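You operate a simulated robot arm through the tools that you are given. There is no shell and no other tool. Be economical: measure what you need, move in short steps, check, and stop when the job is done.

Carry out the task below with a simulated robot arm. There is one attempt and no reset: what you move stays moved.

Task
Close the steel bench drawer one. Then open the bench drawer one, take the white filter from the filter stand and put it on the shelf of the mask table and shut the one again. Then put the blue box labelled "pump" from the top of the long bench on the top of the low cabinet. The order counts. Set down upright: white filter, blue box.

Only the result counts: the job must be done as asked and must still hold three seconds after the hand-in. Knocking over, shifting, dropping, spilling or breaking anything else fails it.

Robot
A 6-joint arm with a two-finger gripper on a trunk, on a base that drives. Base frame: it is fixed to the floor where the robot stands at the start and does not move with it; the origin is under the middle of the robot, x ahead of it, y to its left, z up. Units: m, degrees, N and s.
With the tool pointing down near the work surface it reaches from about 0.3 to 0.74 m from the robot's upright axis, wherever it stands. Its first joint turns from -166.0 to 166.0 degrees. Places, roughly: bench drawer one [-4.5, 3.5, 0.8]; blue box [-4.5, 3.75, 1]; shelf of the mask table [-1.5, 5.9, 0.5]; steel bench drawer one [0.7, 0.1, 0.7]; top of the low cabinet [-4.2, 1.8, 0.7]; white filter [-4.5, 3.5, 0.75]. Payload 1.57 kg.
The TCP is the grasp point between the finger pads, 0.021 m short of the fingertips. In the tool frame z runs along the fingers and y along their closing line. Largest opening 0.07 m; the body of the gripper starts 0.05 m behind the TCP.
Orientation is told as [roll, pitch, yaw] about the base's x, y, z axes, in that order, counted from this pose: with the fingers straight down and closing along the base's y, the tool's x points along the base's -x, its y along +y and its z along -z.

Tools
- The arm moves only by the tool step_arm. Its argument "plan" is a list of rows, each an object (a shift or turn left out is 0, a gripper value left out holds the last) with "offset": the shift along the tool's x, y, z in m, a list of three; "turn": the turn, a rotation vector about the tool's x, y, z in degrees, a list of three; "fingers": the finger opening in m, from 0 to 0.07. In form: [{"offset": [dx, dy, dz], "turn": [ax, ay, az], "fingers": fingers}, ...]. A call has 1 to 10 rows; each row is the pose to reach, as a shift and turn from the pose commanded when the call began, along the tool's axes at that moment. A row lasts 0.2 s, in which the tool goes at most 0.05 m and 8.6 degrees; a call with a longer step from one row to the next is refused whole, and so is a gripper value outside its range. A pose out of reach is approached as far as the arm can. The call stops where the force on the tool passes 40 N (or 10 N more than at its start, if that is more) or the arm is blocked; 0.2 s more then pass. The fingers move at their own pace and stop on an object; they squeeze with about 30 N. The grip force told is the motor's: it shows also when the fingers shut on nothing. Time passes only in rows, and 0.2 s behind the last, so rows that repeat a pose let the fingers close. It gives the time, the measured TCP pose, the force on the tool (base axes), the opening and the grip force at its end, in the units of the frame above (readings bear some noise), with the torque about the TCP (base axes, N m) and any sound that the robot's microphone picked up.
- Cameras (640 x 400 px; columns grow to the right, rows downward): "scene" is now at [0.013, 0.1342, 1.4753]; the picture's right is [-0.27, -0.96, 0.00], its down [-0.77, 0.21, -0.60] and it looks along [0.58, -0.16, -0.80] (base axes); focal length 254 px, centre (320, 200). "wrist" rides on the gripper at [0.079, 0.004, -0.081] in the tool frame; the picture's right is [-0.05, 1.00, 0.00], its down [-0.67, -0.03, -0.74] and it looks along [-0.74, -0.04, 0.67] (tool axes); focal length 256 px, centre (320, 200). There is no depth. A picture from a camera that has moved, and an enlarged one, comes with that camera's place and axes in the base frame and with its lens.
- grab_frame(camera): a new picture of that camera. It takes no simulated time.
- roll_base(legs): drives the robot by 1 to 6 legs, each [ahead, left, turn to the left] in m, m and degrees, along the robot's own axes; the way and the turn of a leg run together, so that a leg with both is an arc; at most 1.5 m and 180 degrees a leg. The arm and the cameras ride along, it lands a little off, and it stops where it bumps. It gives what a move gives.
- head_to(pan, tilt): turns the head with the scene camera to pan (to the left, within 155 degrees either way) and tilt (down, from -29 to 69), counted from straight ahead of the robot. It gives what a move gives.
- close_up(camera, box): a new picture of the part [left, top, right, bottom] of that camera's present view, enlarged. It takes no simulated time.
- job_done(): hands the job in; it is judged then, once.

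Go step by step. Nothing tells you exact positions but the pictures and the camera data: compare them with the known pose of the tool, close in by small moves and look again before you grip or let go. The budget is 165 turns and 128 pictures, counting those below and the enlarged ones. Unless the task says otherwise, let go and move clear before handing in.

The tools are called after "Call:" by a JSON object that holds its "op" and its "data". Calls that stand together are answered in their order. step_arm: Moves the arm, as the interface text tells. Its arguments: {"type":"object","properties":{"plan":{"type":"array","items":{"type":"object","properties":{"offset":{"type":"array","items":{"type":"number"}},"turn":{"type":"array","items":{"type":"number"}},"fingers":{"type":"number"}}}}},"required":["plan"]} The other tools are called the same way: roll_base (legs) drives the base; head_to (pan, tilt) turns the head that bears the scene camera; grab_frame (camera) takes a picture; close_up (camera, box) takes an enlarged picture of a part of a camera's view; job_done () hands the job in.

At the start:

```text
t: 0.0
tool_pos: [0.5462, -0.0474, 0.9354]
tool_rot: [0.0, 0.0, -0.1]
contact_force: [-0.3, -0.2, 0.0]
torque: [0.0, 0.0, 0.02]
finger_gap: 0.0701
finger_force: 0.1
robot x, y, heading: [-0.0014, 0.0023, -0.2]
head pan, tilt: [-15.4, 53.0]
```

scene: 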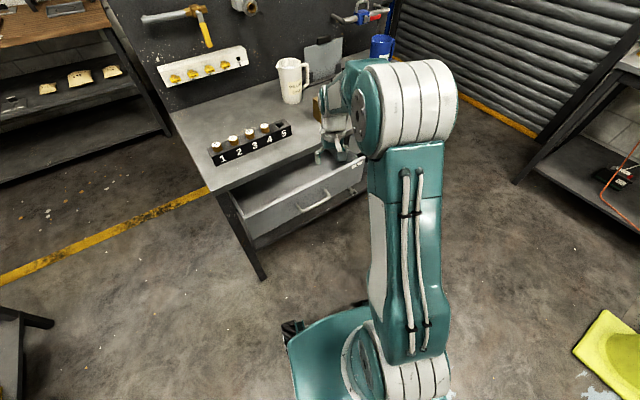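
wrist: 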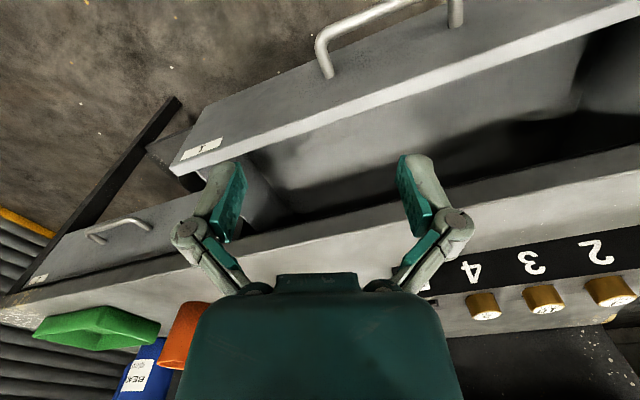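

The drawer with label "1" on the steel bench in front of me is open, with its front at roughly x 0.55. I'll take closer looks to measure its front and the bench's direction.

Call:
{"op": "close_up", "data": {"camera": "scene", "box": [160, 90, 400, 240]}}

Call:
{"op": "head_to", "data": {"pan": 20, "tilt": 45}}

Call:
{"op": "grab_frame", "data": {"camera": "scene"}}

```text
2.67 times, centred on (280, 165) of scene
camera zoom: at [0.013, 0.1342, 1.4753], right [-0.27, -0.96, 0.0], down [-0.77, 0.21, -0.6], along [0.58, -0.16, -0.8], focal length 677 px, centre (427, 293)
```

zoom: 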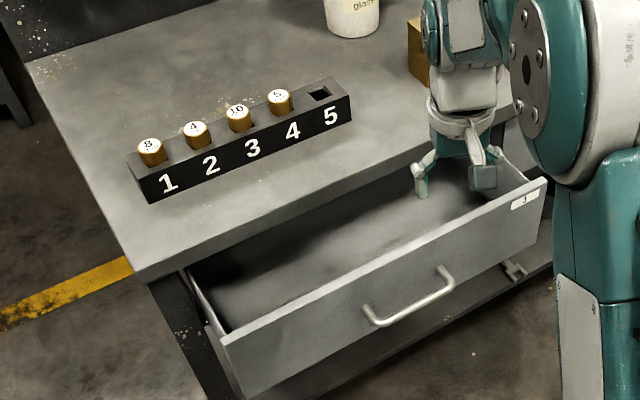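

```text
t: 1.0
tool_pos: [0.5455, -0.0488, 0.9354]
tool_rot: [0.0, 0.0, 0.0]
contact_force: [-1.0, 0.0, -0.1]
torque: [0.0, 0.01, -0.02]
finger_gap: 0.0696
finger_force: 0.0
robot x, y, heading: [0.0005, -0.0014, 0.2]
head pan, tilt: [20.0, 45.0]
```

```text
124 pictures are left
camera scene: at [0.018, 0.1816, 1.4862], right [0.34, -0.94, 0.0], down [-0.67, -0.24, -0.71], along [0.66, 0.24, -0.71], focal length 254 px, centre (320, 200)
```

scene: 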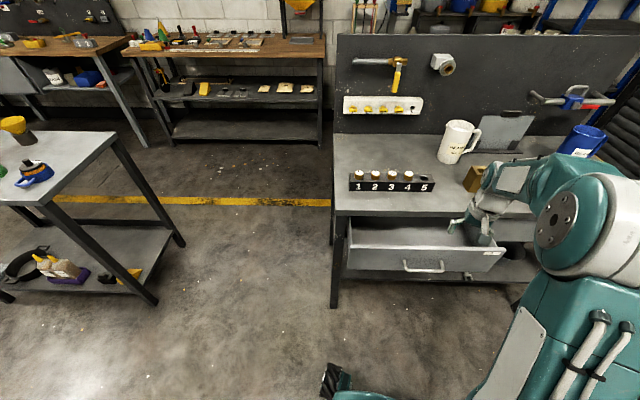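

The drawer front runs from about (0.57, 0.27) to (0.74, -0.27), so the bench is turned about 17.5° to the left. I'll draw the tool back, then turn the base to face the drawer squarely.

Call:
{"op": "step_arm", "data": {"plan": [{"offset": [0.045, 0, 0], "fingers": 0}, {"offset": [0.09, 0, 0]}, {"offset": [0.135, 0, 0]}, {"offset": [0.18, 0, 0]}, {"offset": [0.18, 0, 0]}]}}

Call:
{"op": "roll_base", "data": {"legs": [[0, 0, 17.5]]}}

Call:
{"op": "head_to", "data": {"pan": 0, "tilt": 55}}

Call:
{"op": "grab_frame", "data": {"camera": "scene"}}

Call:
{"op": "grab_frame", "data": {"camera": "wrist"}}

```text
t: 2.2
tool_pos: [0.3649, -0.0481, 0.9337]
tool_rot: [-0.1, -0.1, 0.0]
contact_force: [-0.3, -0.1, -0.3]
torque: [0.0, 0.0, 0.0]
finger_gap: 0.0
finger_force: 28.7
robot x, y, heading: [-0.0043, -0.0011, -0.0]
head pan, tilt: [20.0, 45.0]
```

```text
t: 3.6
tool_pos: [0.3629, 0.0672, 0.9336]
tool_rot: [0.0, 0.0, 17.8]
contact_force: [0.3, 0.3, -0.5]
torque: [-0.02, -0.01, 0.01]
finger_gap: 0.0
finger_force: 28.7
robot x, y, heading: [-0.0001, -0.0013, 17.7]
head pan, tilt: [20.0, 45.0]
```

```text
t: 4.4
tool_pos: [0.3616, 0.0665, 0.9331]
tool_rot: [0.1, 0.0, 17.9]
contact_force: [-0.7, 0.8, 0.6]
torque: [0.03, -0.02, 0.01]
finger_gap: 0.0001
finger_force: 28.5
robot x, y, heading: [0.0005, -0.0058, 17.9]
head pan, tilt: [0.0, 55.0]
```

```text
123 pictures are left
camera scene: at [-0.0354, 0.1505, 1.4728], right [0.31, -0.95, 0.0], down [-0.78, -0.25, -0.57], along [0.55, 0.18, -0.82], focal length 254 px, centre (320, 200)
```

scene: 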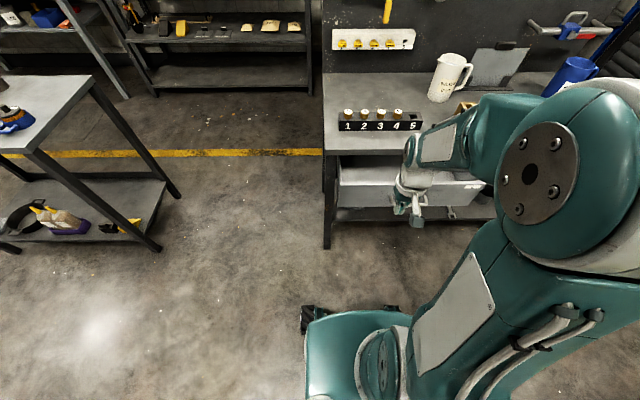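

```text
122 pictures are left
camera wrist: at [0.2848, 0.0459, 1.0151], right [-0.26, 0.97, 0.0], down [0.64, 0.17, 0.75], along [0.72, 0.19, -0.67], focal length 256 px, centre (320, 200)
```

wrist: 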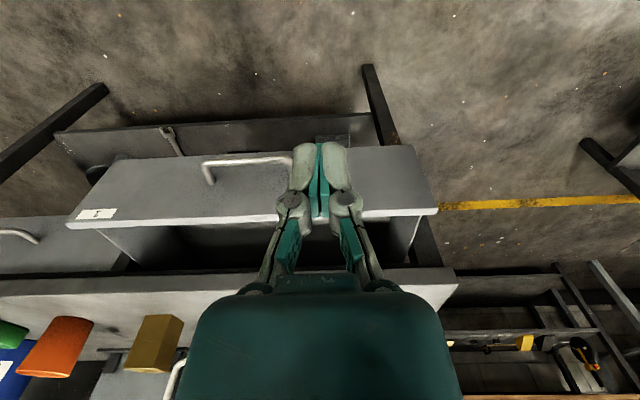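

The bench is now square to me: drawer top at z≈0.80, its front about 0.55 ahead, the handle bar about 0.51 ahead and 0.155 to the right. I'll lower the closed fingers in front of the handle's middle.

Call:
{"op": "step_arm", "data": {"plan": [{"offset": [0, -0.045, 0.0]}, {"offset": [0, -0.09, 0.0]}, {"offset": [0, -0.11, 0.04]}, {"offset": [0, -0.11, 0.085]}, {"offset": [0, -0.11, 0.13]}, {"offset": [0, -0.11, 0.175]}, {"offset": [0, -0.11, 0.2]}]}}

Call:
{"op": "grab_frame", "data": {"camera": "wrist"}}

Call:
{"op": "grab_frame", "data": {"camera": "scene"}}

```text
t: 6.0
tool_pos: [0.3955, -0.0381, 0.7321]
tool_rot: [0.0, 0.0, 17.9]
contact_force: [0.2, 0.4, -0.1]
torque: [0.01, 0.0, 0.0]
finger_gap: 0.0
finger_force: 28.8
robot x, y, heading: [0.0018, -0.0028, 17.8]
head pan, tilt: [0.0, 55.0]
```

```text
121 pictures are left
camera wrist: at [0.3188, -0.0582, 0.8139], right [-0.26, 0.97, 0.0], down [0.65, 0.17, 0.74], along [0.72, 0.19, -0.67], focal length 256 px, centre (320, 200)
```

wrist: 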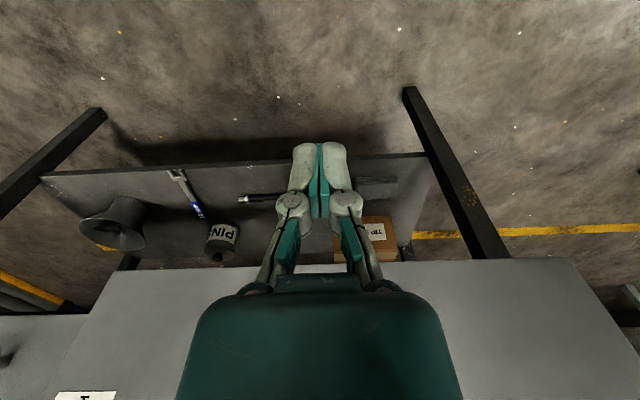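

```text
120 pictures are left
camera scene: at [-0.0345, 0.1495, 1.4729], right [0.31, -0.95, 0.0], down [-0.78, -0.25, -0.57], along [0.55, 0.18, -0.82], focal length 254 px, centre (320, 200)
```

scene: 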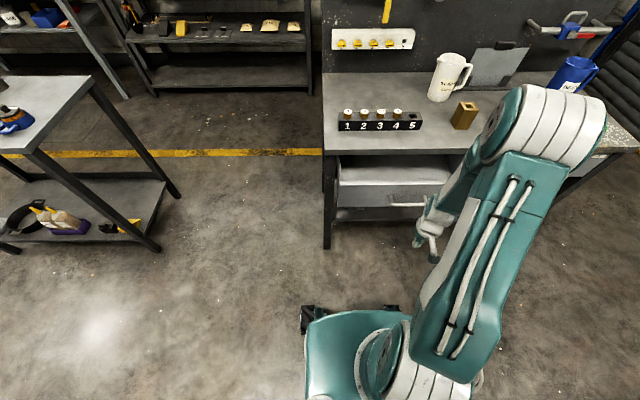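

The fingers are in front of the handle at a height that covers the bar. Now I push forward in short steps.

Call:
{"op": "step_arm", "data": {"plan": [{"offset": [-0.03, 0, 0]}, {"offset": [-0.06, 0, 0]}, {"offset": [-0.09, 0, 0]}, {"offset": [-0.11, 0, 0]}, {"offset": [-0.125, 0, 0]}, {"offset": [-0.14, 0, 0]}, {"offset": [-0.155, 0, 0]}, {"offset": [-0.17, 0, 0]}, {"offset": [-0.185, 0, 0]}, {"offset": [-0.2, 0, 0]}]}}

Call:
{"op": "grab_frame", "data": {"camera": "scene"}}

```text
t: 8.2
tool_pos: [0.586, 0.0229, 0.732]
tool_rot: [0.0, -0.1, 18.0]
contact_force: [0.3, 0.3, -0.3]
torque: [0.04, 0.03, -0.01]
finger_gap: 0.0
finger_force: 29.1
robot x, y, heading: [0.0011, -0.0003, 18.0]
head pan, tilt: [0.0, 55.0]
```

```text
119 pictures are left
camera scene: at [-0.034, 0.1502, 1.4729], right [0.31, -0.95, 0.0], down [-0.78, -0.25, -0.57], along [0.54, 0.18, -0.82], focal length 254 px, centre (320, 200)
```

scene: 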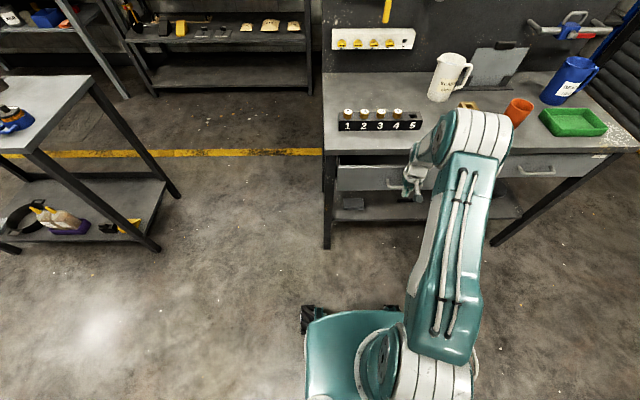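

The drawer moved in and looks nearly shut. I'll keep pushing gently until it stops.

Call:
{"op": "step_arm", "data": {"plan": [{"offset": [-0.01, 0, 0]}, {"offset": [-0.02, 0, 0]}, {"offset": [-0.03, 0, 0]}, {"offset": [-0.04, 0, 0]}, {"offset": [-0.05, 0, 0]}]}}

Call:
{"op": "grab_frame", "data": {"camera": "scene"}}

Call:
{"op": "grab_frame", "data": {"camera": "wrist"}}

```text
t: 9.4
tool_pos: [0.6309, 0.0398, 0.7342]
tool_rot: [0.0, 0.3, 18.0]
contact_force: [-30.4, -9.3, 10.0]
torque: [1.2, -3.24, 0.52]
finger_gap: 0.0
finger_force: 28.5
robot x, y, heading: [-0.0027, 0.0018, 17.8]
head pan, tilt: [0.0, 55.0]
```

```text
118 pictures are left
camera scene: at [-0.0369, 0.15, 1.4729], right [0.31, -0.95, 0.0], down [-0.78, -0.25, -0.57], along [0.55, 0.18, -0.82], focal length 254 px, centre (320, 200)
```

scene: 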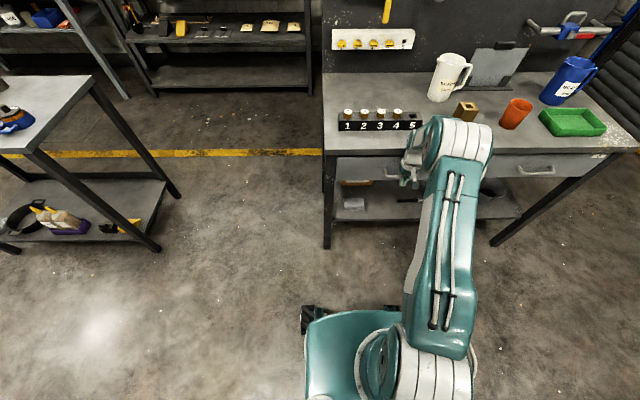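

```text
117 pictures are left
camera wrist: at [0.5543, 0.0179, 0.8171], right [-0.26, 0.97, 0.0], down [0.65, 0.17, 0.74], along [0.72, 0.19, -0.67], focal length 256 px, centre (320, 200)
```

wrist: 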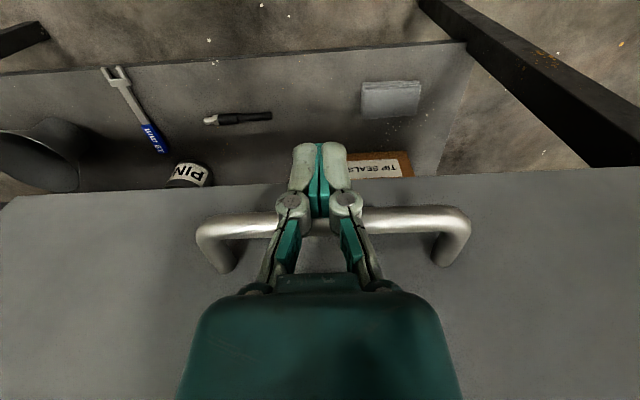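

The push stopped at about 30 N, but the torque suggests contact high up on the gripper, maybe the table edge. I'll back off and look whether the drawer is flush.

Call:
{"op": "step_arm", "data": {"plan": [{"offset": [0.04, 0, 0]}, {"offset": [0.08, 0, 0]}, {"offset": [0.12, 0, 0]}, {"offset": [0.16, 0, 0]}]}}

Call:
{"op": "close_up", "data": {"camera": "scene", "box": [310, 80, 630, 280]}}

Call:
{"op": "grab_frame", "data": {"camera": "wrist"}}

```text
t: 10.4
tool_pos: [0.4795, -0.012, 0.7383]
tool_rot: [0.0, 0.0, 17.9]
contact_force: [0.1, -0.1, 0.2]
torque: [0.0, 0.02, 0.03]
finger_gap: 0.0001
finger_force: 28.4
robot x, y, heading: [-0.0005, -0.0013, 18.0]
head pan, tilt: [0.0, 55.0]
```

```text
2.00 times, centred on (470, 180) of scene
camera zoom: at [-0.0344, 0.1499, 1.4729], right [0.31, -0.95, 0.0], down [-0.78, -0.25, -0.57], along [0.54, 0.18, -0.82], focal length 508 px, centre (20, 240)
```

zoom: 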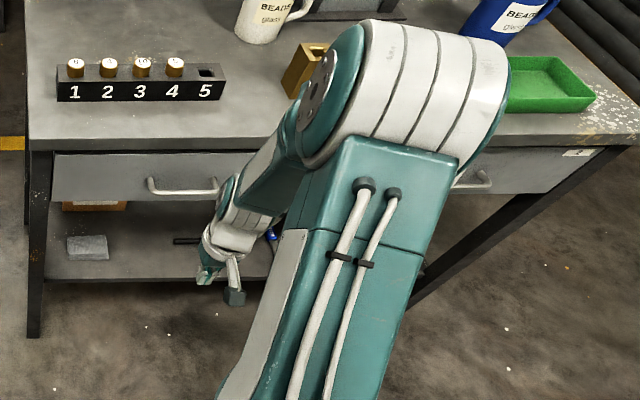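

```text
115 pictures are left
camera wrist: at [0.4031, -0.0326, 0.8203], right [-0.26, 0.97, 0.0], down [0.64, 0.17, 0.75], along [0.72, 0.19, -0.67], focal length 256 px, centre (320, 200)
```

wrist: 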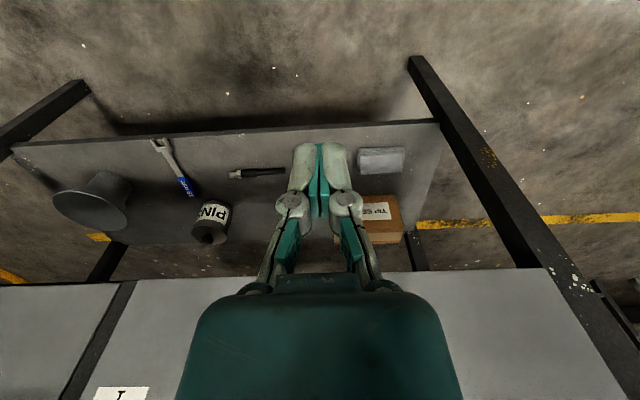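

It looks flush with the neighbouring drawer. I'll raise the tool and check from above.

Call:
{"op": "step_arm", "data": {"plan": [{"offset": [0.04, 0, -0.02]}, {"offset": [0.08, 0, -0.05]}, {"offset": [0.09, 0, -0.1]}, {"offset": [0.09, 0, -0.145]}, {"offset": [0.09, 0, -0.19]}, {"offset": [0.09, 0, -0.23]}]}}

Call:
{"op": "grab_frame", "data": {"camera": "wrist"}}

Call:
{"op": "close_up", "data": {"camera": "scene", "box": [310, 120, 470, 220]}}

```text
refused: row 3 steps farther than a row can; nothing moved
```

```text
114 pictures are left
camera wrist: at [0.4031, -0.0326, 0.8203], right [-0.26, 0.97, 0.0], down [0.64, 0.17, 0.75], along [0.72, 0.19, -0.67], focal length 256 px, centre (320, 200)
```

wrist: 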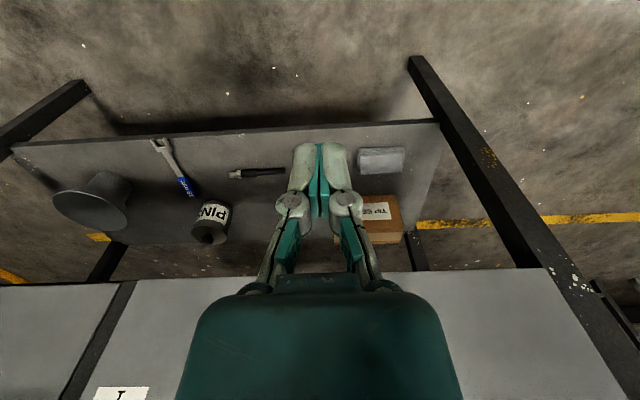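

```text
4.00 times, centred on (390, 170) of scene
camera zoom: at [-0.0344, 0.1499, 1.4729], right [0.31, -0.95, 0.0], down [-0.78, -0.25, -0.57], along [0.54, 0.18, -0.82], focal length 1016 px, centre (40, 320)
```

zoom: 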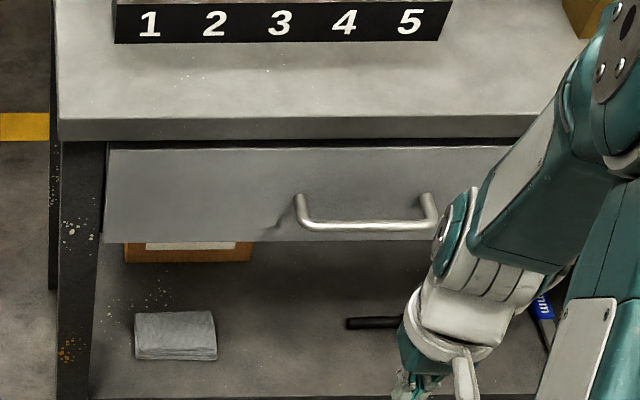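

Call:
{"op": "step_arm", "data": {"plan": [{"offset": [0.04, 0, -0.02]}, {"offset": [0.07, 0, -0.05]}, {"offset": [0.09, 0, -0.09]}, {"offset": [0.09, 0, -0.135]}, {"offset": [0.09, 0, -0.18]}, {"offset": [0.09, 0, -0.22]}]}}

Call:
{"op": "grab_frame", "data": {"camera": "wrist"}}

Call:
{"op": "head_to", "data": {"pan": -20, "tilt": 50}}

Call:
{"op": "grab_frame", "data": {"camera": "scene"}}

```text
t: 11.8
tool_pos: [0.3974, -0.0367, 0.954]
tool_rot: [0.0, 0.1, 17.9]
contact_force: [0.2, -0.1, -1.2]
torque: [-0.04, -0.02, 0.0]
finger_gap: 0.0
finger_force: 28.7
robot x, y, heading: [-0.0029, 0.0032, 18.0]
head pan, tilt: [0.0, 55.0]
```

```text
112 pictures are left
camera wrist: at [0.3194, -0.0588, 1.0354], right [-0.26, 0.97, 0.0], down [0.65, 0.17, 0.74], along [0.72, 0.19, -0.67], focal length 256 px, centre (320, 200)
```

wrist: 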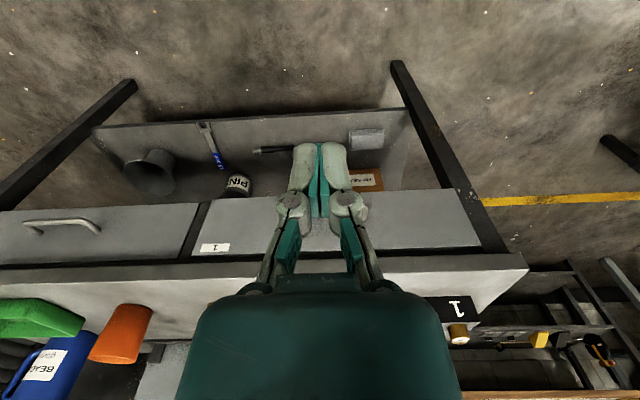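

```text
t: 12.7
tool_pos: [0.3967, -0.039, 0.952]
tool_rot: [0.0, 0.0, 17.9]
contact_force: [-0.4, 0.8, 0.2]
torque: [0.01, 0.01, -0.02]
finger_gap: 0.0
finger_force: 28.9
robot x, y, heading: [0.001, -0.0009, 17.9]
head pan, tilt: [-20.0, 50.0]
```

```text
111 pictures are left
camera scene: at [-0.0269, 0.125, 1.4794], right [-0.04, -1.0, 0.0], down [-0.77, 0.03, -0.64], along [0.64, -0.02, -0.77], focal length 254 px, centre (320, 200)
```

scene: 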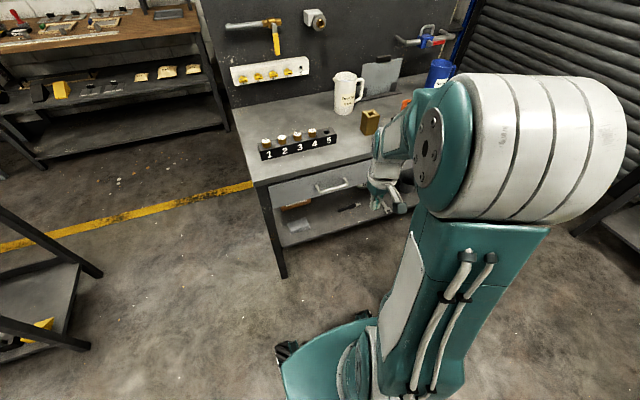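

Call:
{"op": "close_up", "data": {"camera": "wrist", "box": [120, 180, 280, 280]}}

```text
4.00 times, centred on (200, 230) of wrist
camera zoom: at [0.3198, -0.059, 1.0347], right [-0.26, 0.97, 0.0], down [0.64, 0.17, 0.75], along [0.72, 0.19, -0.67], focal length 1024 px, centre (800, 80)
```

zoom: 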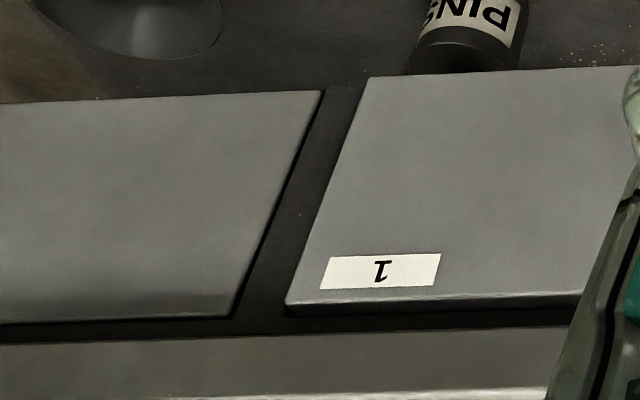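

Drawer one still stands proud by roughly 6 mm compared with its neighbour; the palm met the table edge first. I'll tilt the fingers forward and press the panel with the fingertips left of the handle.

Call:
{"op": "step_arm", "data": {"plan": [{"offset": [-0.01, 0.02, 0], "turn": [0, -8.5, 0]}, {"offset": [-0.02, 0.04, 0], "turn": [0, -17, 0]}, {"offset": [-0.03, 0.06, 0], "turn": [0, -25.5, 0]}, {"offset": [-0.04, 0.08, 0.01], "turn": [0, -34, 0]}, {"offset": [-0.05, 0.1, 0.03], "turn": [0, -42.5, 0]}, {"offset": [-0.05, 0.11, 0.06], "turn": [0, -51, 0]}, {"offset": [-0.05, 0.11, 0.1], "turn": [0, -59.5, 0]}, {"offset": [-0.05, 0.11, 0.14], "turn": [0, -60, 0]}, {"offset": [-0.05, 0.11, 0.18], "turn": [0, -60, 0]}, {"offset": [-0.05, 0.11, 0.21], "turn": [0, -60, 0]}]}}

Call:
{"op": "grab_frame", "data": {"camera": "scene"}}

Call:
{"op": "grab_frame", "data": {"camera": "wrist"}}

```text
t: 14.9
tool_pos: [0.466, 0.1, 0.7815]
tool_rot: [13.7, -57.6, 6.5]
contact_force: [0.0, 0.4, 0.2]
torque: [0.01, 0.02, 0.0]
finger_gap: 0.0
finger_force: 28.7
out of reach, approached as far as the arm can: row 5, 6, 7, 8, 9, 10
robot x, y, heading: [0.0014, 0.0003, 18.0]
head pan, tilt: [-20.0, 50.0]
```

```text
109 pictures are left
camera scene: at [-0.0262, 0.1253, 1.4793], right [-0.04, -1.0, 0.0], down [-0.77, 0.03, -0.64], along [0.64, -0.02, -0.77], focal length 254 px, centre (320, 200)
```

scene: 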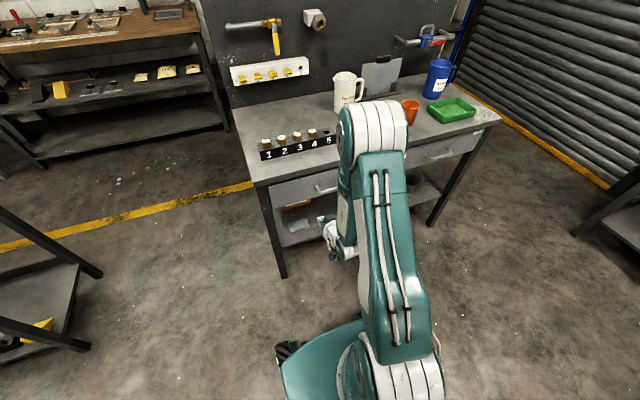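

```text
108 pictures are left
camera wrist: at [0.3593, 0.0723, 0.7579], right [-0.28, 0.94, 0.17], down [-0.22, -0.24, 0.95], along [0.93, 0.23, 0.28], focal length 256 px, centre (320, 200)
```

wrist: 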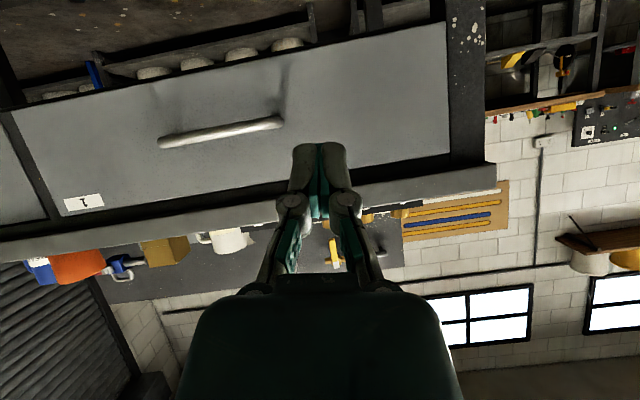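

The fingers now point forward just left of the handle. I lower them 4 cm and press the panel in.

Call:
{"op": "step_arm", "data": {"plan": [{"offset": [0.035, 0, 0.02]}, {"offset": [0.015, 0, 0.055]}, {"offset": [0.0, 0, 0.081]}, {"offset": [-0.01, 0, 0.098]}, {"offset": [-0.015, 0, 0.107]}, {"offset": [-0.02, 0, 0.116]}, {"offset": [-0.025, 0, 0.124]}, {"offset": [-0.03, 0, 0.133]}]}}

Call:
{"op": "grab_frame", "data": {"camera": "wrist"}}

```text
t: 16.7
tool_pos: [0.5861, 0.1394, 0.7393]
tool_rot: [14.3, -57.3, 6.6]
contact_force: [-0.3, -0.2, -0.3]
torque: [0.02, -0.03, -0.04]
finger_gap: 0.0
finger_force: 28.3
out of reach, approached as far as the arm can: row 1, 2, 3, 4, 5, 6, 7, 8
robot x, y, heading: [-0.0015, 0.0001, 17.8]
head pan, tilt: [-20.0, 50.0]
```

```text
107 pictures are left
camera wrist: at [0.4781, 0.1104, 0.7156], right [-0.29, 0.94, 0.18], down [-0.21, -0.24, 0.95], along [0.93, 0.23, 0.27], focal length 256 px, centre (320, 200)
```

wrist: 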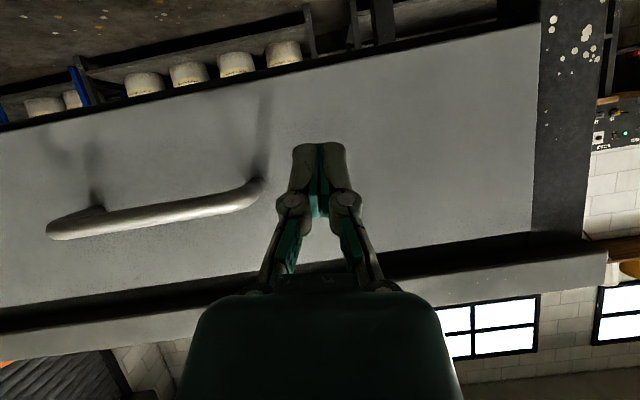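

No contact yet; continue forward in small steps.

Call:
{"op": "step_arm", "data": {"plan": [{"offset": [-0.005, 0, 0.009]}, {"offset": [-0.01, 0, 0.017]}, {"offset": [-0.015, 0, 0.026]}, {"offset": [-0.02, 0, 0.035]}, {"offset": [-0.025, 0, 0.044]}, {"offset": [-0.03, 0, 0.052]}, {"offset": [-0.035, 0, 0.061]}]}}

Call:
{"op": "grab_frame", "data": {"camera": "wrist"}}

Call:
{"op": "close_up", "data": {"camera": "scene", "box": [240, 120, 400, 220]}}

```text
t: 18.0
tool_pos: [0.6309, 0.1545, 0.7356]
tool_rot: [13.9, -57.0, 6.6]
contact_force: [-14.8, -3.4, 6.7]
torque: [0.04, -0.06, 0.07]
finger_gap: 0.006
finger_force: 28.5
robot x, y, heading: [0.0012, 0.0027, 17.8]
head pan, tilt: [-20.0, 50.0]
stopped in row 6: the force on the tool passed its limit at 57 N (the readings are from after the stop); the commanded pose is now the measured one
```

```text
106 pictures are left
camera wrist: at [0.5238, 0.1265, 0.7136], right [-0.28, 0.94, 0.17], down [-0.21, -0.24, 0.95], along [0.94, 0.23, 0.27], focal length 256 px, centre (320, 200)
```

wrist: 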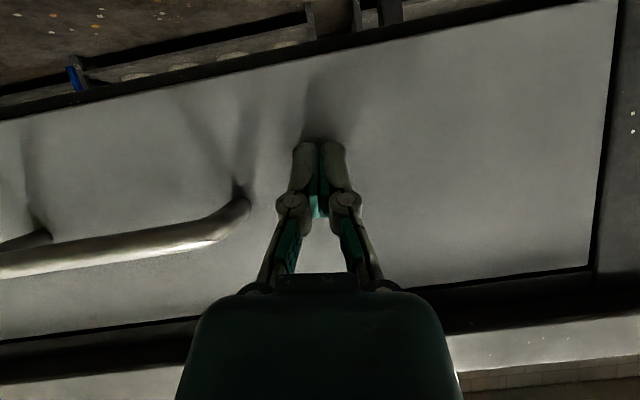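

```text
4.00 times, centred on (320, 170) of scene
camera zoom: at [-0.0271, 0.1254, 1.4794], right [-0.04, -1.0, 0.0], down [-0.77, 0.03, -0.64], along [0.64, -0.02, -0.77], focal length 1016 px, centre (320, 320)
```

zoom: 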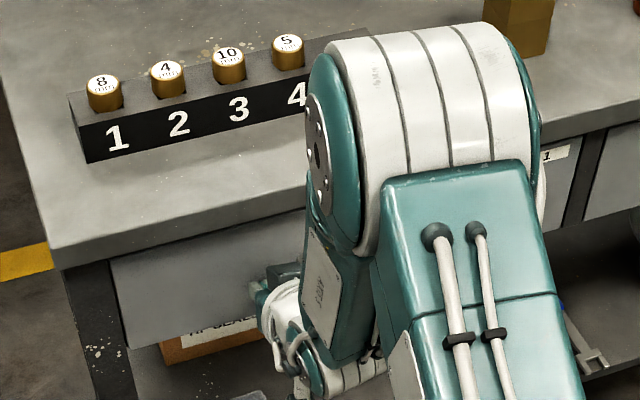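

The push ended on a hard stop at 57 N. I back off and look again from above.

Call:
{"op": "step_arm", "data": {"plan": [{"offset": [0.02, 0, -0.035]}, {"offset": [0.04, 0, -0.07]}, {"offset": [0.06, 0, -0.105]}, {"offset": [0.08, 0, -0.139]}, {"offset": [0.1, 0, -0.174]}, {"offset": [0.075, 0, -0.205]}]}}

Call:
{"op": "step_arm", "data": {"plan": [{"turn": [0, 8.5, 0], "offset": [-0.039, 0, -0.022]}, {"turn": [0, 17, 0], "offset": [-0.078, 0, -0.045]}, {"turn": [0, 25.5, 0], "offset": [-0.117, 0, -0.068]}, {"turn": [0, 34, 0], "offset": [-0.156, 0, -0.09]}, {"turn": [0, 42.5, 0], "offset": [-0.165, 0, -0.095]}, {"turn": [0, 51, 0], "offset": [-0.165, 0, -0.095]}, {"turn": [0, 58, 0], "offset": [-0.165, 0, -0.095]}]}}

Call:
{"op": "grab_frame", "data": {"camera": "wrist"}}

```text
t: 19.4
tool_pos: [0.4389, 0.0889, 0.7902]
tool_rot: [15.3, -56.6, 5.2]
contact_force: [-0.6, -0.4, 0.3]
torque: [-0.01, -0.02, -0.01]
finger_gap: 0.0001
finger_force: 29.0
out of reach, approached as far as the arm can: row 5, 6
robot x, y, heading: [0.0042, 0.0019, 17.8]
head pan, tilt: [-20.0, 50.0]
```

```text
t: 21.0
tool_pos: [0.4556, 0.0668, 0.9789]
tool_rot: [7.4, 0.3, 18.2]
contact_force: [-0.4, 0.9, 1.1]
torque: [0.03, -0.02, 0.02]
finger_gap: 0.0
finger_force: 28.7
robot x, y, heading: [-0.003, 0.0019, 17.7]
head pan, tilt: [-20.0, 50.0]
```

```text
104 pictures are left
camera wrist: at [0.3822, 0.0355, 1.0604], right [-0.26, 0.96, 0.13], down [0.68, 0.08, 0.73], along [0.69, 0.28, -0.67], focal length 256 px, centre (320, 200)
```

wrist: 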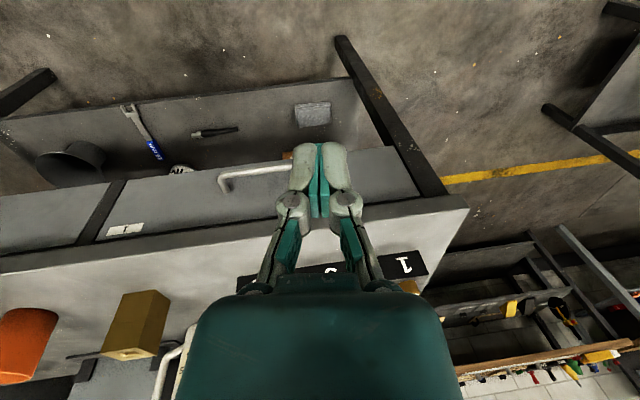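

Call:
{"op": "step_arm", "data": {"plan": [{"turn": [7.4, 0, 0]}]}}

Call:
{"op": "close_up", "data": {"camera": "wrist", "box": [20, 160, 180, 260]}}

```text
t: 21.4
tool_pos: [0.455, 0.0682, 0.9772]
tool_rot: [-0.1, 0.2, 18.2]
contact_force: [0.3, -0.1, 0.3]
torque: [0.01, -0.01, -0.02]
finger_gap: 0.0001
finger_force: 28.8
robot x, y, heading: [0.0001, 0.0012, 18.0]
head pan, tilt: [-20.0, 50.0]
```

```text
4.00 times, centred on (100, 210) of wrist
camera zoom: at [0.3783, 0.0463, 1.0595], right [-0.26, 0.97, 0.0], down [0.65, 0.18, 0.74], along [0.72, 0.19, -0.67], focal length 1024 px, centre (1200, 160)
```

zoom: 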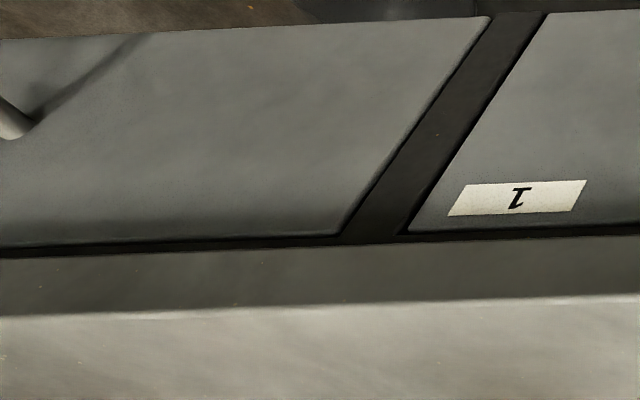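

The drawer is now flush with its neighbour. Next is the long bench far to the back-left, so I'll retract the arm and look around.

Call:
{"op": "step_arm", "data": {"plan": [{"offset": [0.045, 0, 0]}, {"offset": [0.09, 0, 0]}, {"offset": [0.12, 0, 0]}, {"offset": [0.12, -0.0, 0]}]}}

Call:
{"op": "head_to", "data": {"pan": 75, "tilt": 22}}

Call:
{"op": "grab_frame", "data": {"camera": "scene"}}

Call:
{"op": "head_to", "data": {"pan": 150, "tilt": 22}}

Call:
{"op": "grab_frame", "data": {"camera": "scene"}}

```text
t: 22.4
tool_pos: [0.3396, 0.0287, 0.9783]
tool_rot: [0.0, 0.2, 18.2]
contact_force: [-0.2, 0.3, 0.4]
torque: [-0.01, -0.02, -0.01]
finger_gap: 0.0001
finger_force: 28.3
robot x, y, heading: [-0.0016, -0.0005, 17.8]
head pan, tilt: [-20.0, 50.0]
```

```text
t: 24.1
tool_pos: [0.3395, 0.0286, 0.9773]
tool_rot: [0.1, 0.2, 18.2]
contact_force: [-0.1, 0.1, -0.4]
torque: [0.01, 0.01, 0.03]
finger_gap: 0.0
finger_force: 28.9
robot x, y, heading: [0.0011, -0.0025, 17.9]
head pan, tilt: [75.0, 22.0]
```

```text
102 pictures are left
camera scene: at [-0.1086, 0.221, 1.5216], right [1.0, 0.05, 0.0], down [0.02, -0.37, -0.93], along [-0.05, 0.93, -0.38], focal length 254 px, centre (320, 200)
```

scene: 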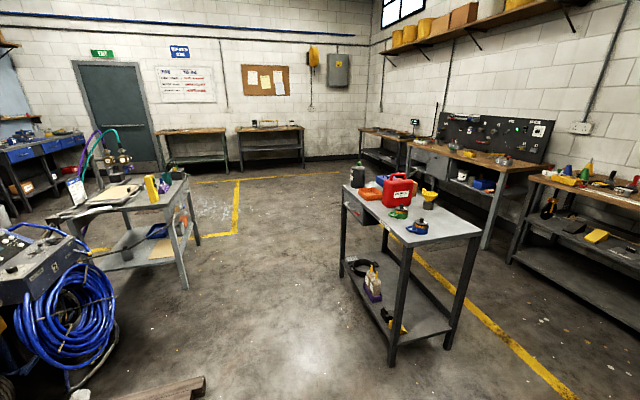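

```text
t: 25.6
tool_pos: [0.339, 0.0284, 0.9781]
tool_rot: [0.1, 0.2, 18.2]
contact_force: [0.0, 0.1, 0.2]
torque: [0.01, -0.01, 0.01]
finger_gap: 0.0001
finger_force: 29.1
robot x, y, heading: [0.001, -0.0002, 17.9]
head pan, tilt: [150.0, 22.0]
```

```text
101 pictures are left
camera scene: at [-0.1947, 0.1478, 1.5217], right [0.21, 0.98, 0.0], down [0.37, -0.08, -0.93], along [-0.91, 0.2, -0.37], focal length 254 px, centre (320, 200)
```

scene: 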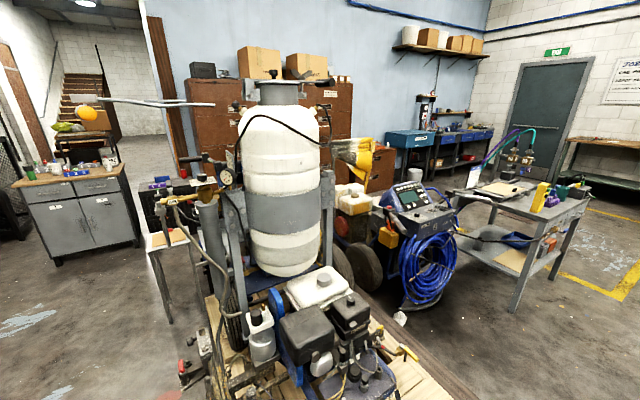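

The long bench lies along the blue wall at x≈-4.5, facing +x, and the mask table stands by the far wall. I drive up the aisle between the cart table and the pallet, then look again.

Call:
{"op": "roll_base", "data": {"legs": [[0, 0, 82], [1.4, 0, 0], [0, 0, 8], [1.4, 0, 0]]}}

Call:
{"op": "head_to", "data": {"pan": 60, "tilt": 25}}

Call:
{"op": "grab_frame", "data": {"camera": "scene"}}

```text
t: 43.2
tool_pos: [-0.7806, 3.0037, 0.9787]
tool_rot: [0.2, 0.3, 109.7]
contact_force: [0.3, -0.3, -0.5]
torque: [0.0, -0.01, -0.02]
finger_gap: 0.0002
finger_force: 28.8
robot x, y, heading: [-0.7443, 2.6652, 109.6]
head pan, tilt: [150.0, 22.0]
```

```text
t: 44.8
tool_pos: [-0.7818, 3.0037, 0.9787]
tool_rot: [0.0, 0.3, 109.7]
contact_force: [0.6, 0.1, 0.0]
torque: [0.01, -0.01, 0.0]
finger_gap: 0.0001
finger_force: 28.6
robot x, y, heading: [-0.7459, 2.6666, 109.4]
head pan, tilt: [60.0, 25.0]
```

```text
100 pictures are left
camera scene: at [-0.9607, 2.5732, 1.5168], right [0.18, 0.98, 0.0], down [0.42, -0.08, -0.91], along [-0.89, 0.17, -0.42], focal length 254 px, centre (320, 200)
```

scene: 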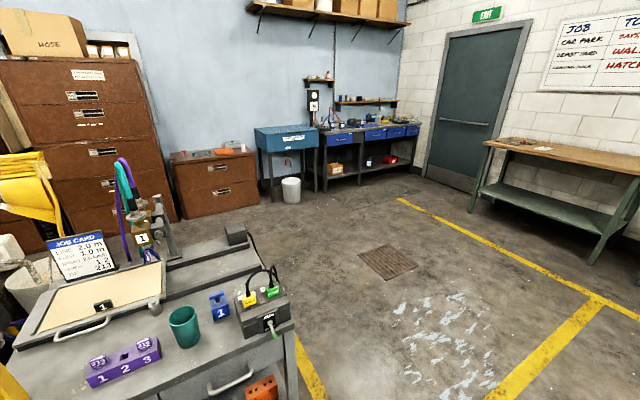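

I see the long bench with blue drawers; its leftmost drawer matches "drawer one", and the low brown cabinet is left of it. I'll drive closer, passing clear of the hose table.

Call:
{"op": "roll_base", "data": {"legs": [[0.8, 0, 0], [0, 0, 70.5], [1.5, 0, 0]]}}

Call:
{"op": "head_to", "data": {"pan": 0, "tilt": 25}}

Call:
{"op": "grab_frame", "data": {"camera": "scene"}}

```text
t: 59.1
tool_pos: [-2.8215, 3.4371, 0.979]
tool_rot: [0.1, 0.2, -178.5]
contact_force: [0.8, 0.1, -0.2]
torque: [-0.03, -0.01, -0.01]
finger_gap: 0.0003
finger_force: 28.6
robot x, y, heading: [-2.4901, 3.367, -179.0]
head pan, tilt: [60.0, 25.0]
```

```text
t: 60.4
tool_pos: [-2.8217, 3.437, 0.9783]
tool_rot: [0.1, 0.3, -178.5]
contact_force: [-1.0, 0.6, 0.5]
torque: [-0.01, 0.04, 0.02]
finger_gap: 0.0
finger_force: 28.1
robot x, y, heading: [-2.486, 3.3666, -178.8]
head pan, tilt: [0.0, 25.0]
```

```text
99 pictures are left
camera scene: at [-2.5181, 3.2103, 1.5168], right [-0.02, 1.0, 0.0], down [0.42, 0.01, -0.91], along [-0.91, -0.02, -0.42], focal length 254 px, centre (320, 200)
```

scene: 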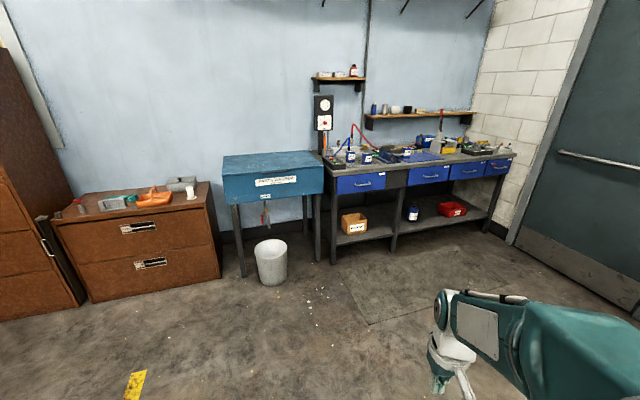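

Call:
{"op": "close_up", "data": {"camera": "scene", "box": [310, 85, 530, 222]}}

Call:
{"op": "close_up", "data": {"camera": "scene", "box": [40, 160, 240, 285]}}

```text
2.91 times, centred on (420, 154) of scene
camera zoom: at [-2.5181, 3.2103, 1.5168], right [-0.02, 1.0, 0.0], down [0.42, 0.01, -0.91], along [-0.91, -0.02, -0.42], focal length 739 px, centre (29, 335)
```

zoom: 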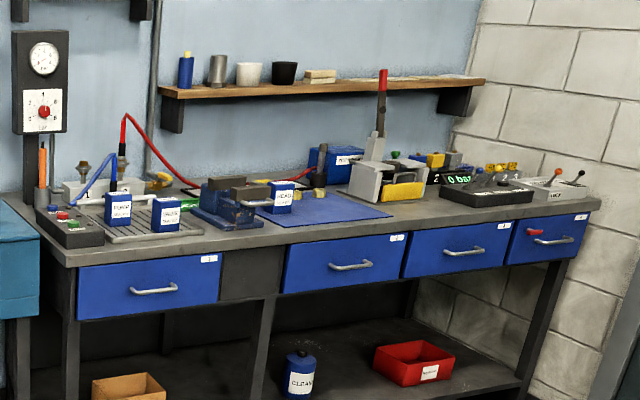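

```text
3.20 times, centred on (140, 222) of scene
camera zoom: at [-2.5181, 3.2103, 1.5168], right [-0.02, 1.0, 0.0], down [0.42, 0.01, -0.91], along [-0.91, -0.02, -0.42], focal length 813 px, centre (896, 128)
```

zoom: 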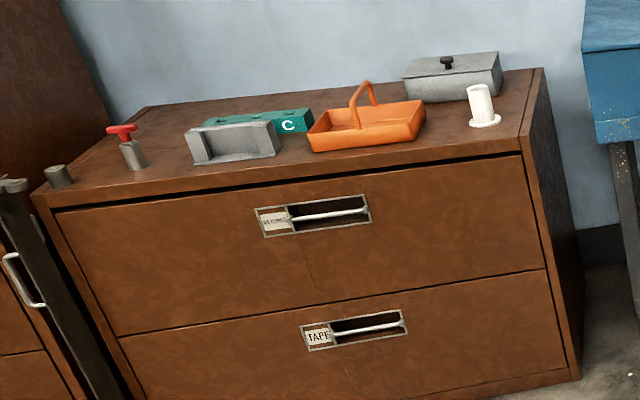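

The bench runs at about 19–20° to my axes; its leftmost drawer has its handle near (-4.43, 3.52, 0.78). I'll drive to about 0.9 m in front of it and turn square to it.

Call:
{"op": "roll_base", "data": {"legs": [[1.08, -0.48, 0], [0, 0, 19]]}}

Call:
{"op": "head_to", "data": {"pan": 0, "tilt": 42}}

Call:
{"op": "grab_frame", "data": {"camera": "scene"}}

Call:
{"op": "grab_frame", "data": {"camera": "wrist"}}

```text
t: 67.4
tool_pos: [-3.9125, 3.7478, 0.9774]
tool_rot: [0.1, 0.2, -156.9]
contact_force: [0.4, 0.0, 0.6]
torque: [-0.05, 0.0, 0.01]
finger_gap: 0.0
finger_force: 28.5
robot x, y, heading: [-3.5792, 3.8056, -157.4]
head pan, tilt: [0.0, 25.0]
```

```text
t: 68.2
tool_pos: [-3.9129, 3.7478, 0.9786]
tool_rot: [0.2, 0.2, -157.0]
contact_force: [-0.7, -0.7, -0.3]
torque: [-0.03, 0.02, 0.01]
finger_gap: 0.0
finger_force: 28.1
robot x, y, heading: [-3.5767, 3.8068, -157.3]
head pan, tilt: [0.0, 42.0]
```

```text
96 pictures are left
camera scene: at [-3.5397, 3.6509, 1.4906], right [-0.38, 0.92, 0.0], down [0.62, 0.26, -0.74], along [-0.69, -0.29, -0.67], focal length 254 px, centre (320, 200)
```

scene: 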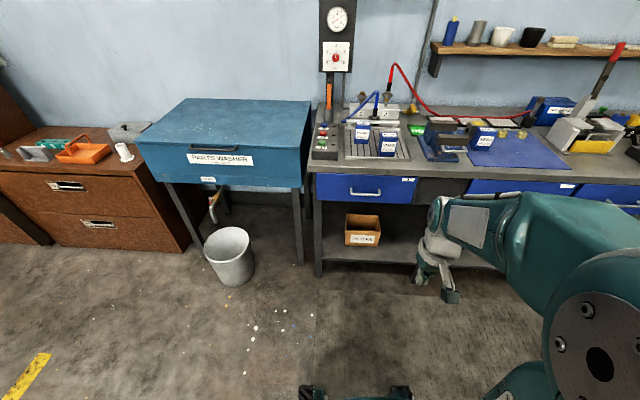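

```text
95 pictures are left
camera wrist: at [-3.8385, 3.774, 1.06], right [0.34, -0.94, 0.0], down [-0.63, -0.23, 0.74], along [-0.7, -0.25, -0.67], focal length 256 px, centre (320, 200)
```

wrist: 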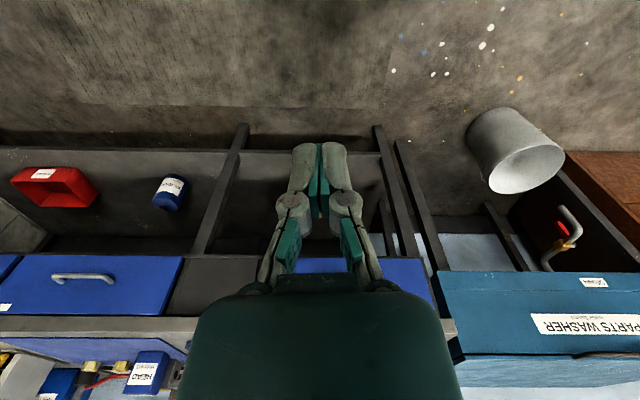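

I'll turn square to the bench (about -162.5°), move in to about 0.6 m from the handle, and rotate the gripper so its fingers close across the handle bar.

Call:
{"op": "roll_base", "data": {"legs": [[0, 0, -5.1], [0.25, 0.04, 0]]}}

Call:
{"op": "step_arm", "data": {"plan": [{"turn": [0, 0, 8.5], "fingers": 0.06}, {"turn": [0, 0, 17]}, {"turn": [0, 0, 25.5]}, {"turn": [0, 0, 34]}, {"turn": [0, 0, 42.5]}, {"turn": [0, 0, 51]}, {"turn": [0, 0, 59.5]}, {"turn": [0, 0, 68]}, {"turn": [0, 0, 76.5]}, {"turn": [0, 0, 85]}]}}

Call:
{"op": "grab_frame", "data": {"camera": "scene"}}

Call:
{"op": "grab_frame", "data": {"camera": "wrist"}}

```text
t: 70.5
tool_pos: [-4.1452, 3.6654, 0.9787]
tool_rot: [0.0, 0.2, -162.3]
contact_force: [-0.6, 0.0, -0.3]
torque: [0.01, 0.0, 0.02]
finger_gap: 0.0
finger_force: 28.6
robot x, y, heading: [-3.802, 3.692, -162.8]
head pan, tilt: [0.0, 42.0]
```

```text
t: 72.7
tool_pos: [-4.1442, 3.6663, 0.9778]
tool_rot: [-0.2, 0.1, 112.4]
contact_force: [-0.2, 0.0, -0.4]
torque: [0.05, 0.02, 0.0]
finger_gap: 0.06
finger_force: 0.1
robot x, y, heading: [-3.8024, 3.6935, -162.9]
head pan, tilt: [0.0, 42.0]
```

```text
94 pictures are left
camera scene: at [-3.7822, 3.5351, 1.4905], right [-0.3, 0.96, 0.0], down [0.64, 0.2, -0.74], along [-0.71, -0.22, -0.67], focal length 254 px, centre (320, 200)
```

scene: 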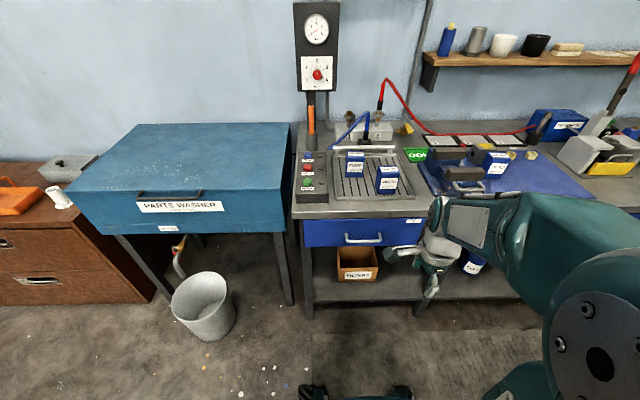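

```text
93 pictures are left
camera wrist: at [-4.1187, 3.5908, 1.0599], right [-0.94, -0.33, 0.0], down [-0.22, 0.63, 0.74], along [-0.25, 0.7, -0.67], focal length 256 px, centre (320, 200)
```

wrist: 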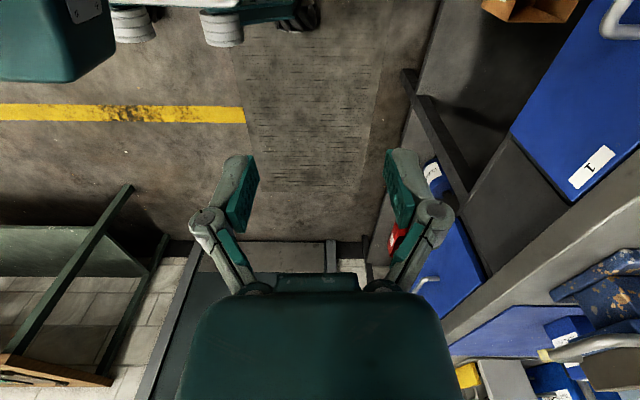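

The label "1" is on this drawer; the handle's centre is near (-4.393, 3.51, 0.77), 0.62 m straight ahead of my axis. I'll bring the tool to the centre line in front of it, then tilt it forward.

Call:
{"op": "step_arm", "data": {"plan": [{"offset": [0.03, 0.03, 0.02], "turn": [0, 0, 5.3], "fingers": 0.05}, {"offset": [0.055, 0.06, 0.04], "turn": [0, 0, 5.3]}, {"offset": [0.076, 0.095, 0.06], "turn": [0, 0, 5.3]}, {"offset": [0.08, 0.12, 0.09], "turn": [0, 0, 5.3]}, {"offset": [0.08, 0.13, 0.13], "turn": [0, 0, 5.3]}]}}

Call:
{"op": "step_arm", "data": {"plan": [{"turn": [-8.5, 0, 0]}, {"turn": [-17, 0, 0]}, {"turn": [-25.5, 0, 0]}, {"turn": [-34, 0, 0]}, {"turn": [-42.5, 0, 0]}, {"turn": [-51, 0, 0]}, {"turn": [-59.5, 0, 0]}, {"turn": [-68, 0, 0]}]}}

Call:
{"op": "grab_frame", "data": {"camera": "wrist"}}

Call:
{"op": "grab_frame", "data": {"camera": "scene"}}

```text
t: 73.9
tool_pos: [-4.2354, 3.5417, 0.8479]
tool_rot: [-0.1, 0.1, 107.4]
contact_force: [0.2, -0.7, -0.5]
torque: [-0.02, 0.02, -0.01]
finger_gap: 0.0497
finger_force: 0.1
robot x, y, heading: [-3.8037, 3.6937, -162.9]
head pan, tilt: [0.0, 42.0]
```

```text
t: 75.7
tool_pos: [-4.2398, 3.5396, 0.8443]
tool_rot: [67.9, 0.1, 107.3]
contact_force: [-0.4, 0.0, 0.1]
torque: [-0.02, -0.04, 0.0]
finger_gap: 0.0501
finger_force: 0.0
out of reach, approached as far as the arm can: row 7, 8
robot x, y, heading: [-3.804, 3.6886, -163.0]
head pan, tilt: [0.0, 42.0]
```

```text
92 pictures are left
camera wrist: at [-4.1466, 3.4848, 0.88], right [-0.38, -0.06, 0.93], down [0.47, 0.85, 0.25], along [-0.8, 0.53, -0.29], focal length 256 px, centre (320, 200)
```

wrist: 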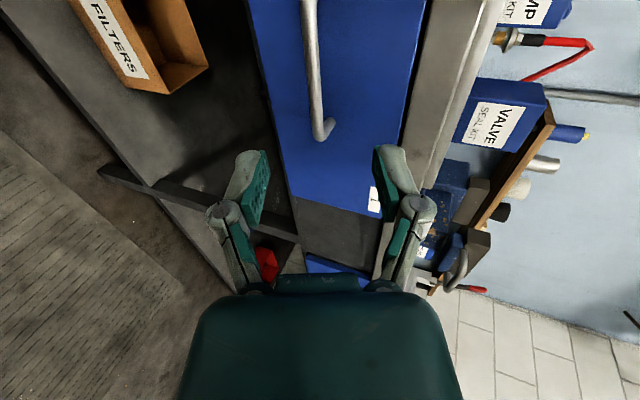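

```text
91 pictures are left
camera scene: at [-3.7827, 3.5344, 1.4905], right [-0.3, 0.96, 0.0], down [0.64, 0.2, -0.74], along [-0.71, -0.22, -0.67], focal length 254 px, centre (320, 200)
```

scene: 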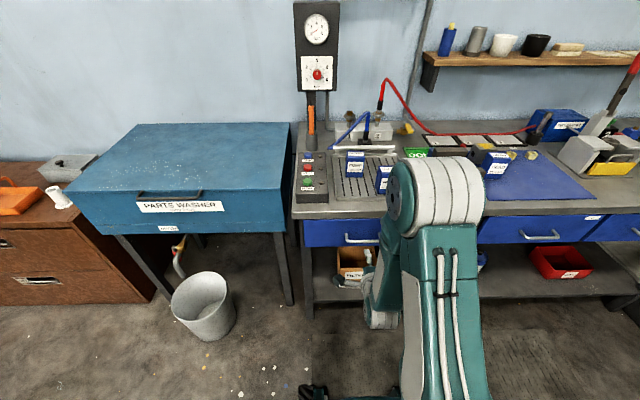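

The tool tilts well. The bar computes to 0.61 ahead at z≈0.78, centre line. I lower the open fingers to that height and advance to just short of it.

Call:
{"op": "step_arm", "data": {"plan": [{"offset": [-0.007, -0.03, 0.012]}, {"offset": [-0.014, -0.059, 0.024]}, {"offset": [-0.014, -0.044, 0.061]}, {"offset": [-0.014, -0.025, 0.107]}, {"offset": [-0.014, -0.023, 0.112]}]}}

Call:
{"op": "grab_frame", "data": {"camera": "wrist"}}

```text
t: 76.9
tool_pos: [-4.3364, 3.5246, 0.7823]
tool_rot: [67.8, 0.0, 107.4]
contact_force: [0.8, -0.2, 0.4]
torque: [-0.04, -0.01, -0.07]
finger_gap: 0.0498
finger_force: 0.1
robot x, y, heading: [-3.8049, 3.6872, -162.9]
head pan, tilt: [0.0, 42.0]
```

```text
90 pictures are left
camera wrist: at [-4.2437, 3.4695, 0.818], right [-0.38, -0.06, 0.92], down [0.47, 0.85, 0.25], along [-0.8, 0.53, -0.29], focal length 256 px, centre (320, 200)
```

wrist: 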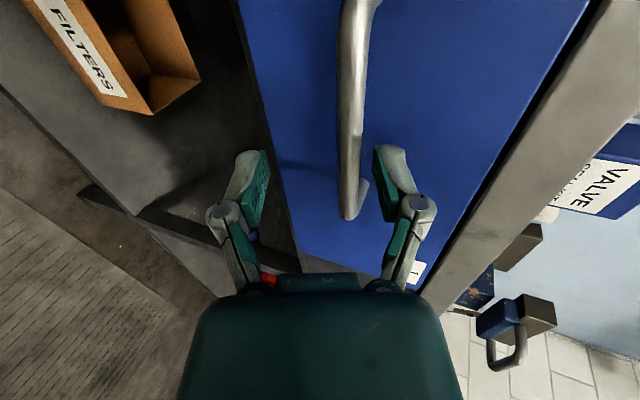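

The bar lies between the fingers, about 4.5 cm ahead of the grasp point. I move in and close.

Call:
{"op": "step_arm", "data": {"plan": [{"offset": [0, 0.012, 0.02]}, {"offset": [0, 0.021, 0.042]}, {"offset": [0, 0.021, 0.042], "fingers": 0}, {"offset": [0, 0.021, 0.042], "fingers": 0}, {"offset": [0, 0.021, 0.042], "fingers": 0}]}}

Call:
{"op": "grab_frame", "data": {"camera": "wrist"}}

```text
t: 78.2
tool_pos: [-4.3747, 3.5123, 0.7809]
tool_rot: [67.0, 0.1, 107.4]
contact_force: [-1.6, -0.4, -16.2]
torque: [0.2, 0.35, 0.03]
finger_gap: 0.0132
finger_force: 31.7
robot x, y, heading: [-3.8021, 3.6868, -162.9]
head pan, tilt: [0.0, 42.0]
stopped in row 5: the force on the tool passed its limit at 42 N (the readings are from after the stop); the commanded pose is now the measured one
```

```text
89 pictures are left
camera wrist: at [-4.2815, 3.4567, 0.8181], right [-0.39, -0.07, 0.92], down [0.47, 0.84, 0.26], along [-0.79, 0.53, -0.3], focal length 256 px, centre (320, 200)
```

wrist: 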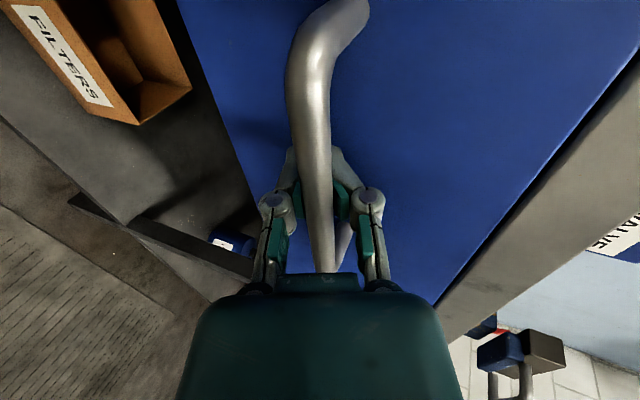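

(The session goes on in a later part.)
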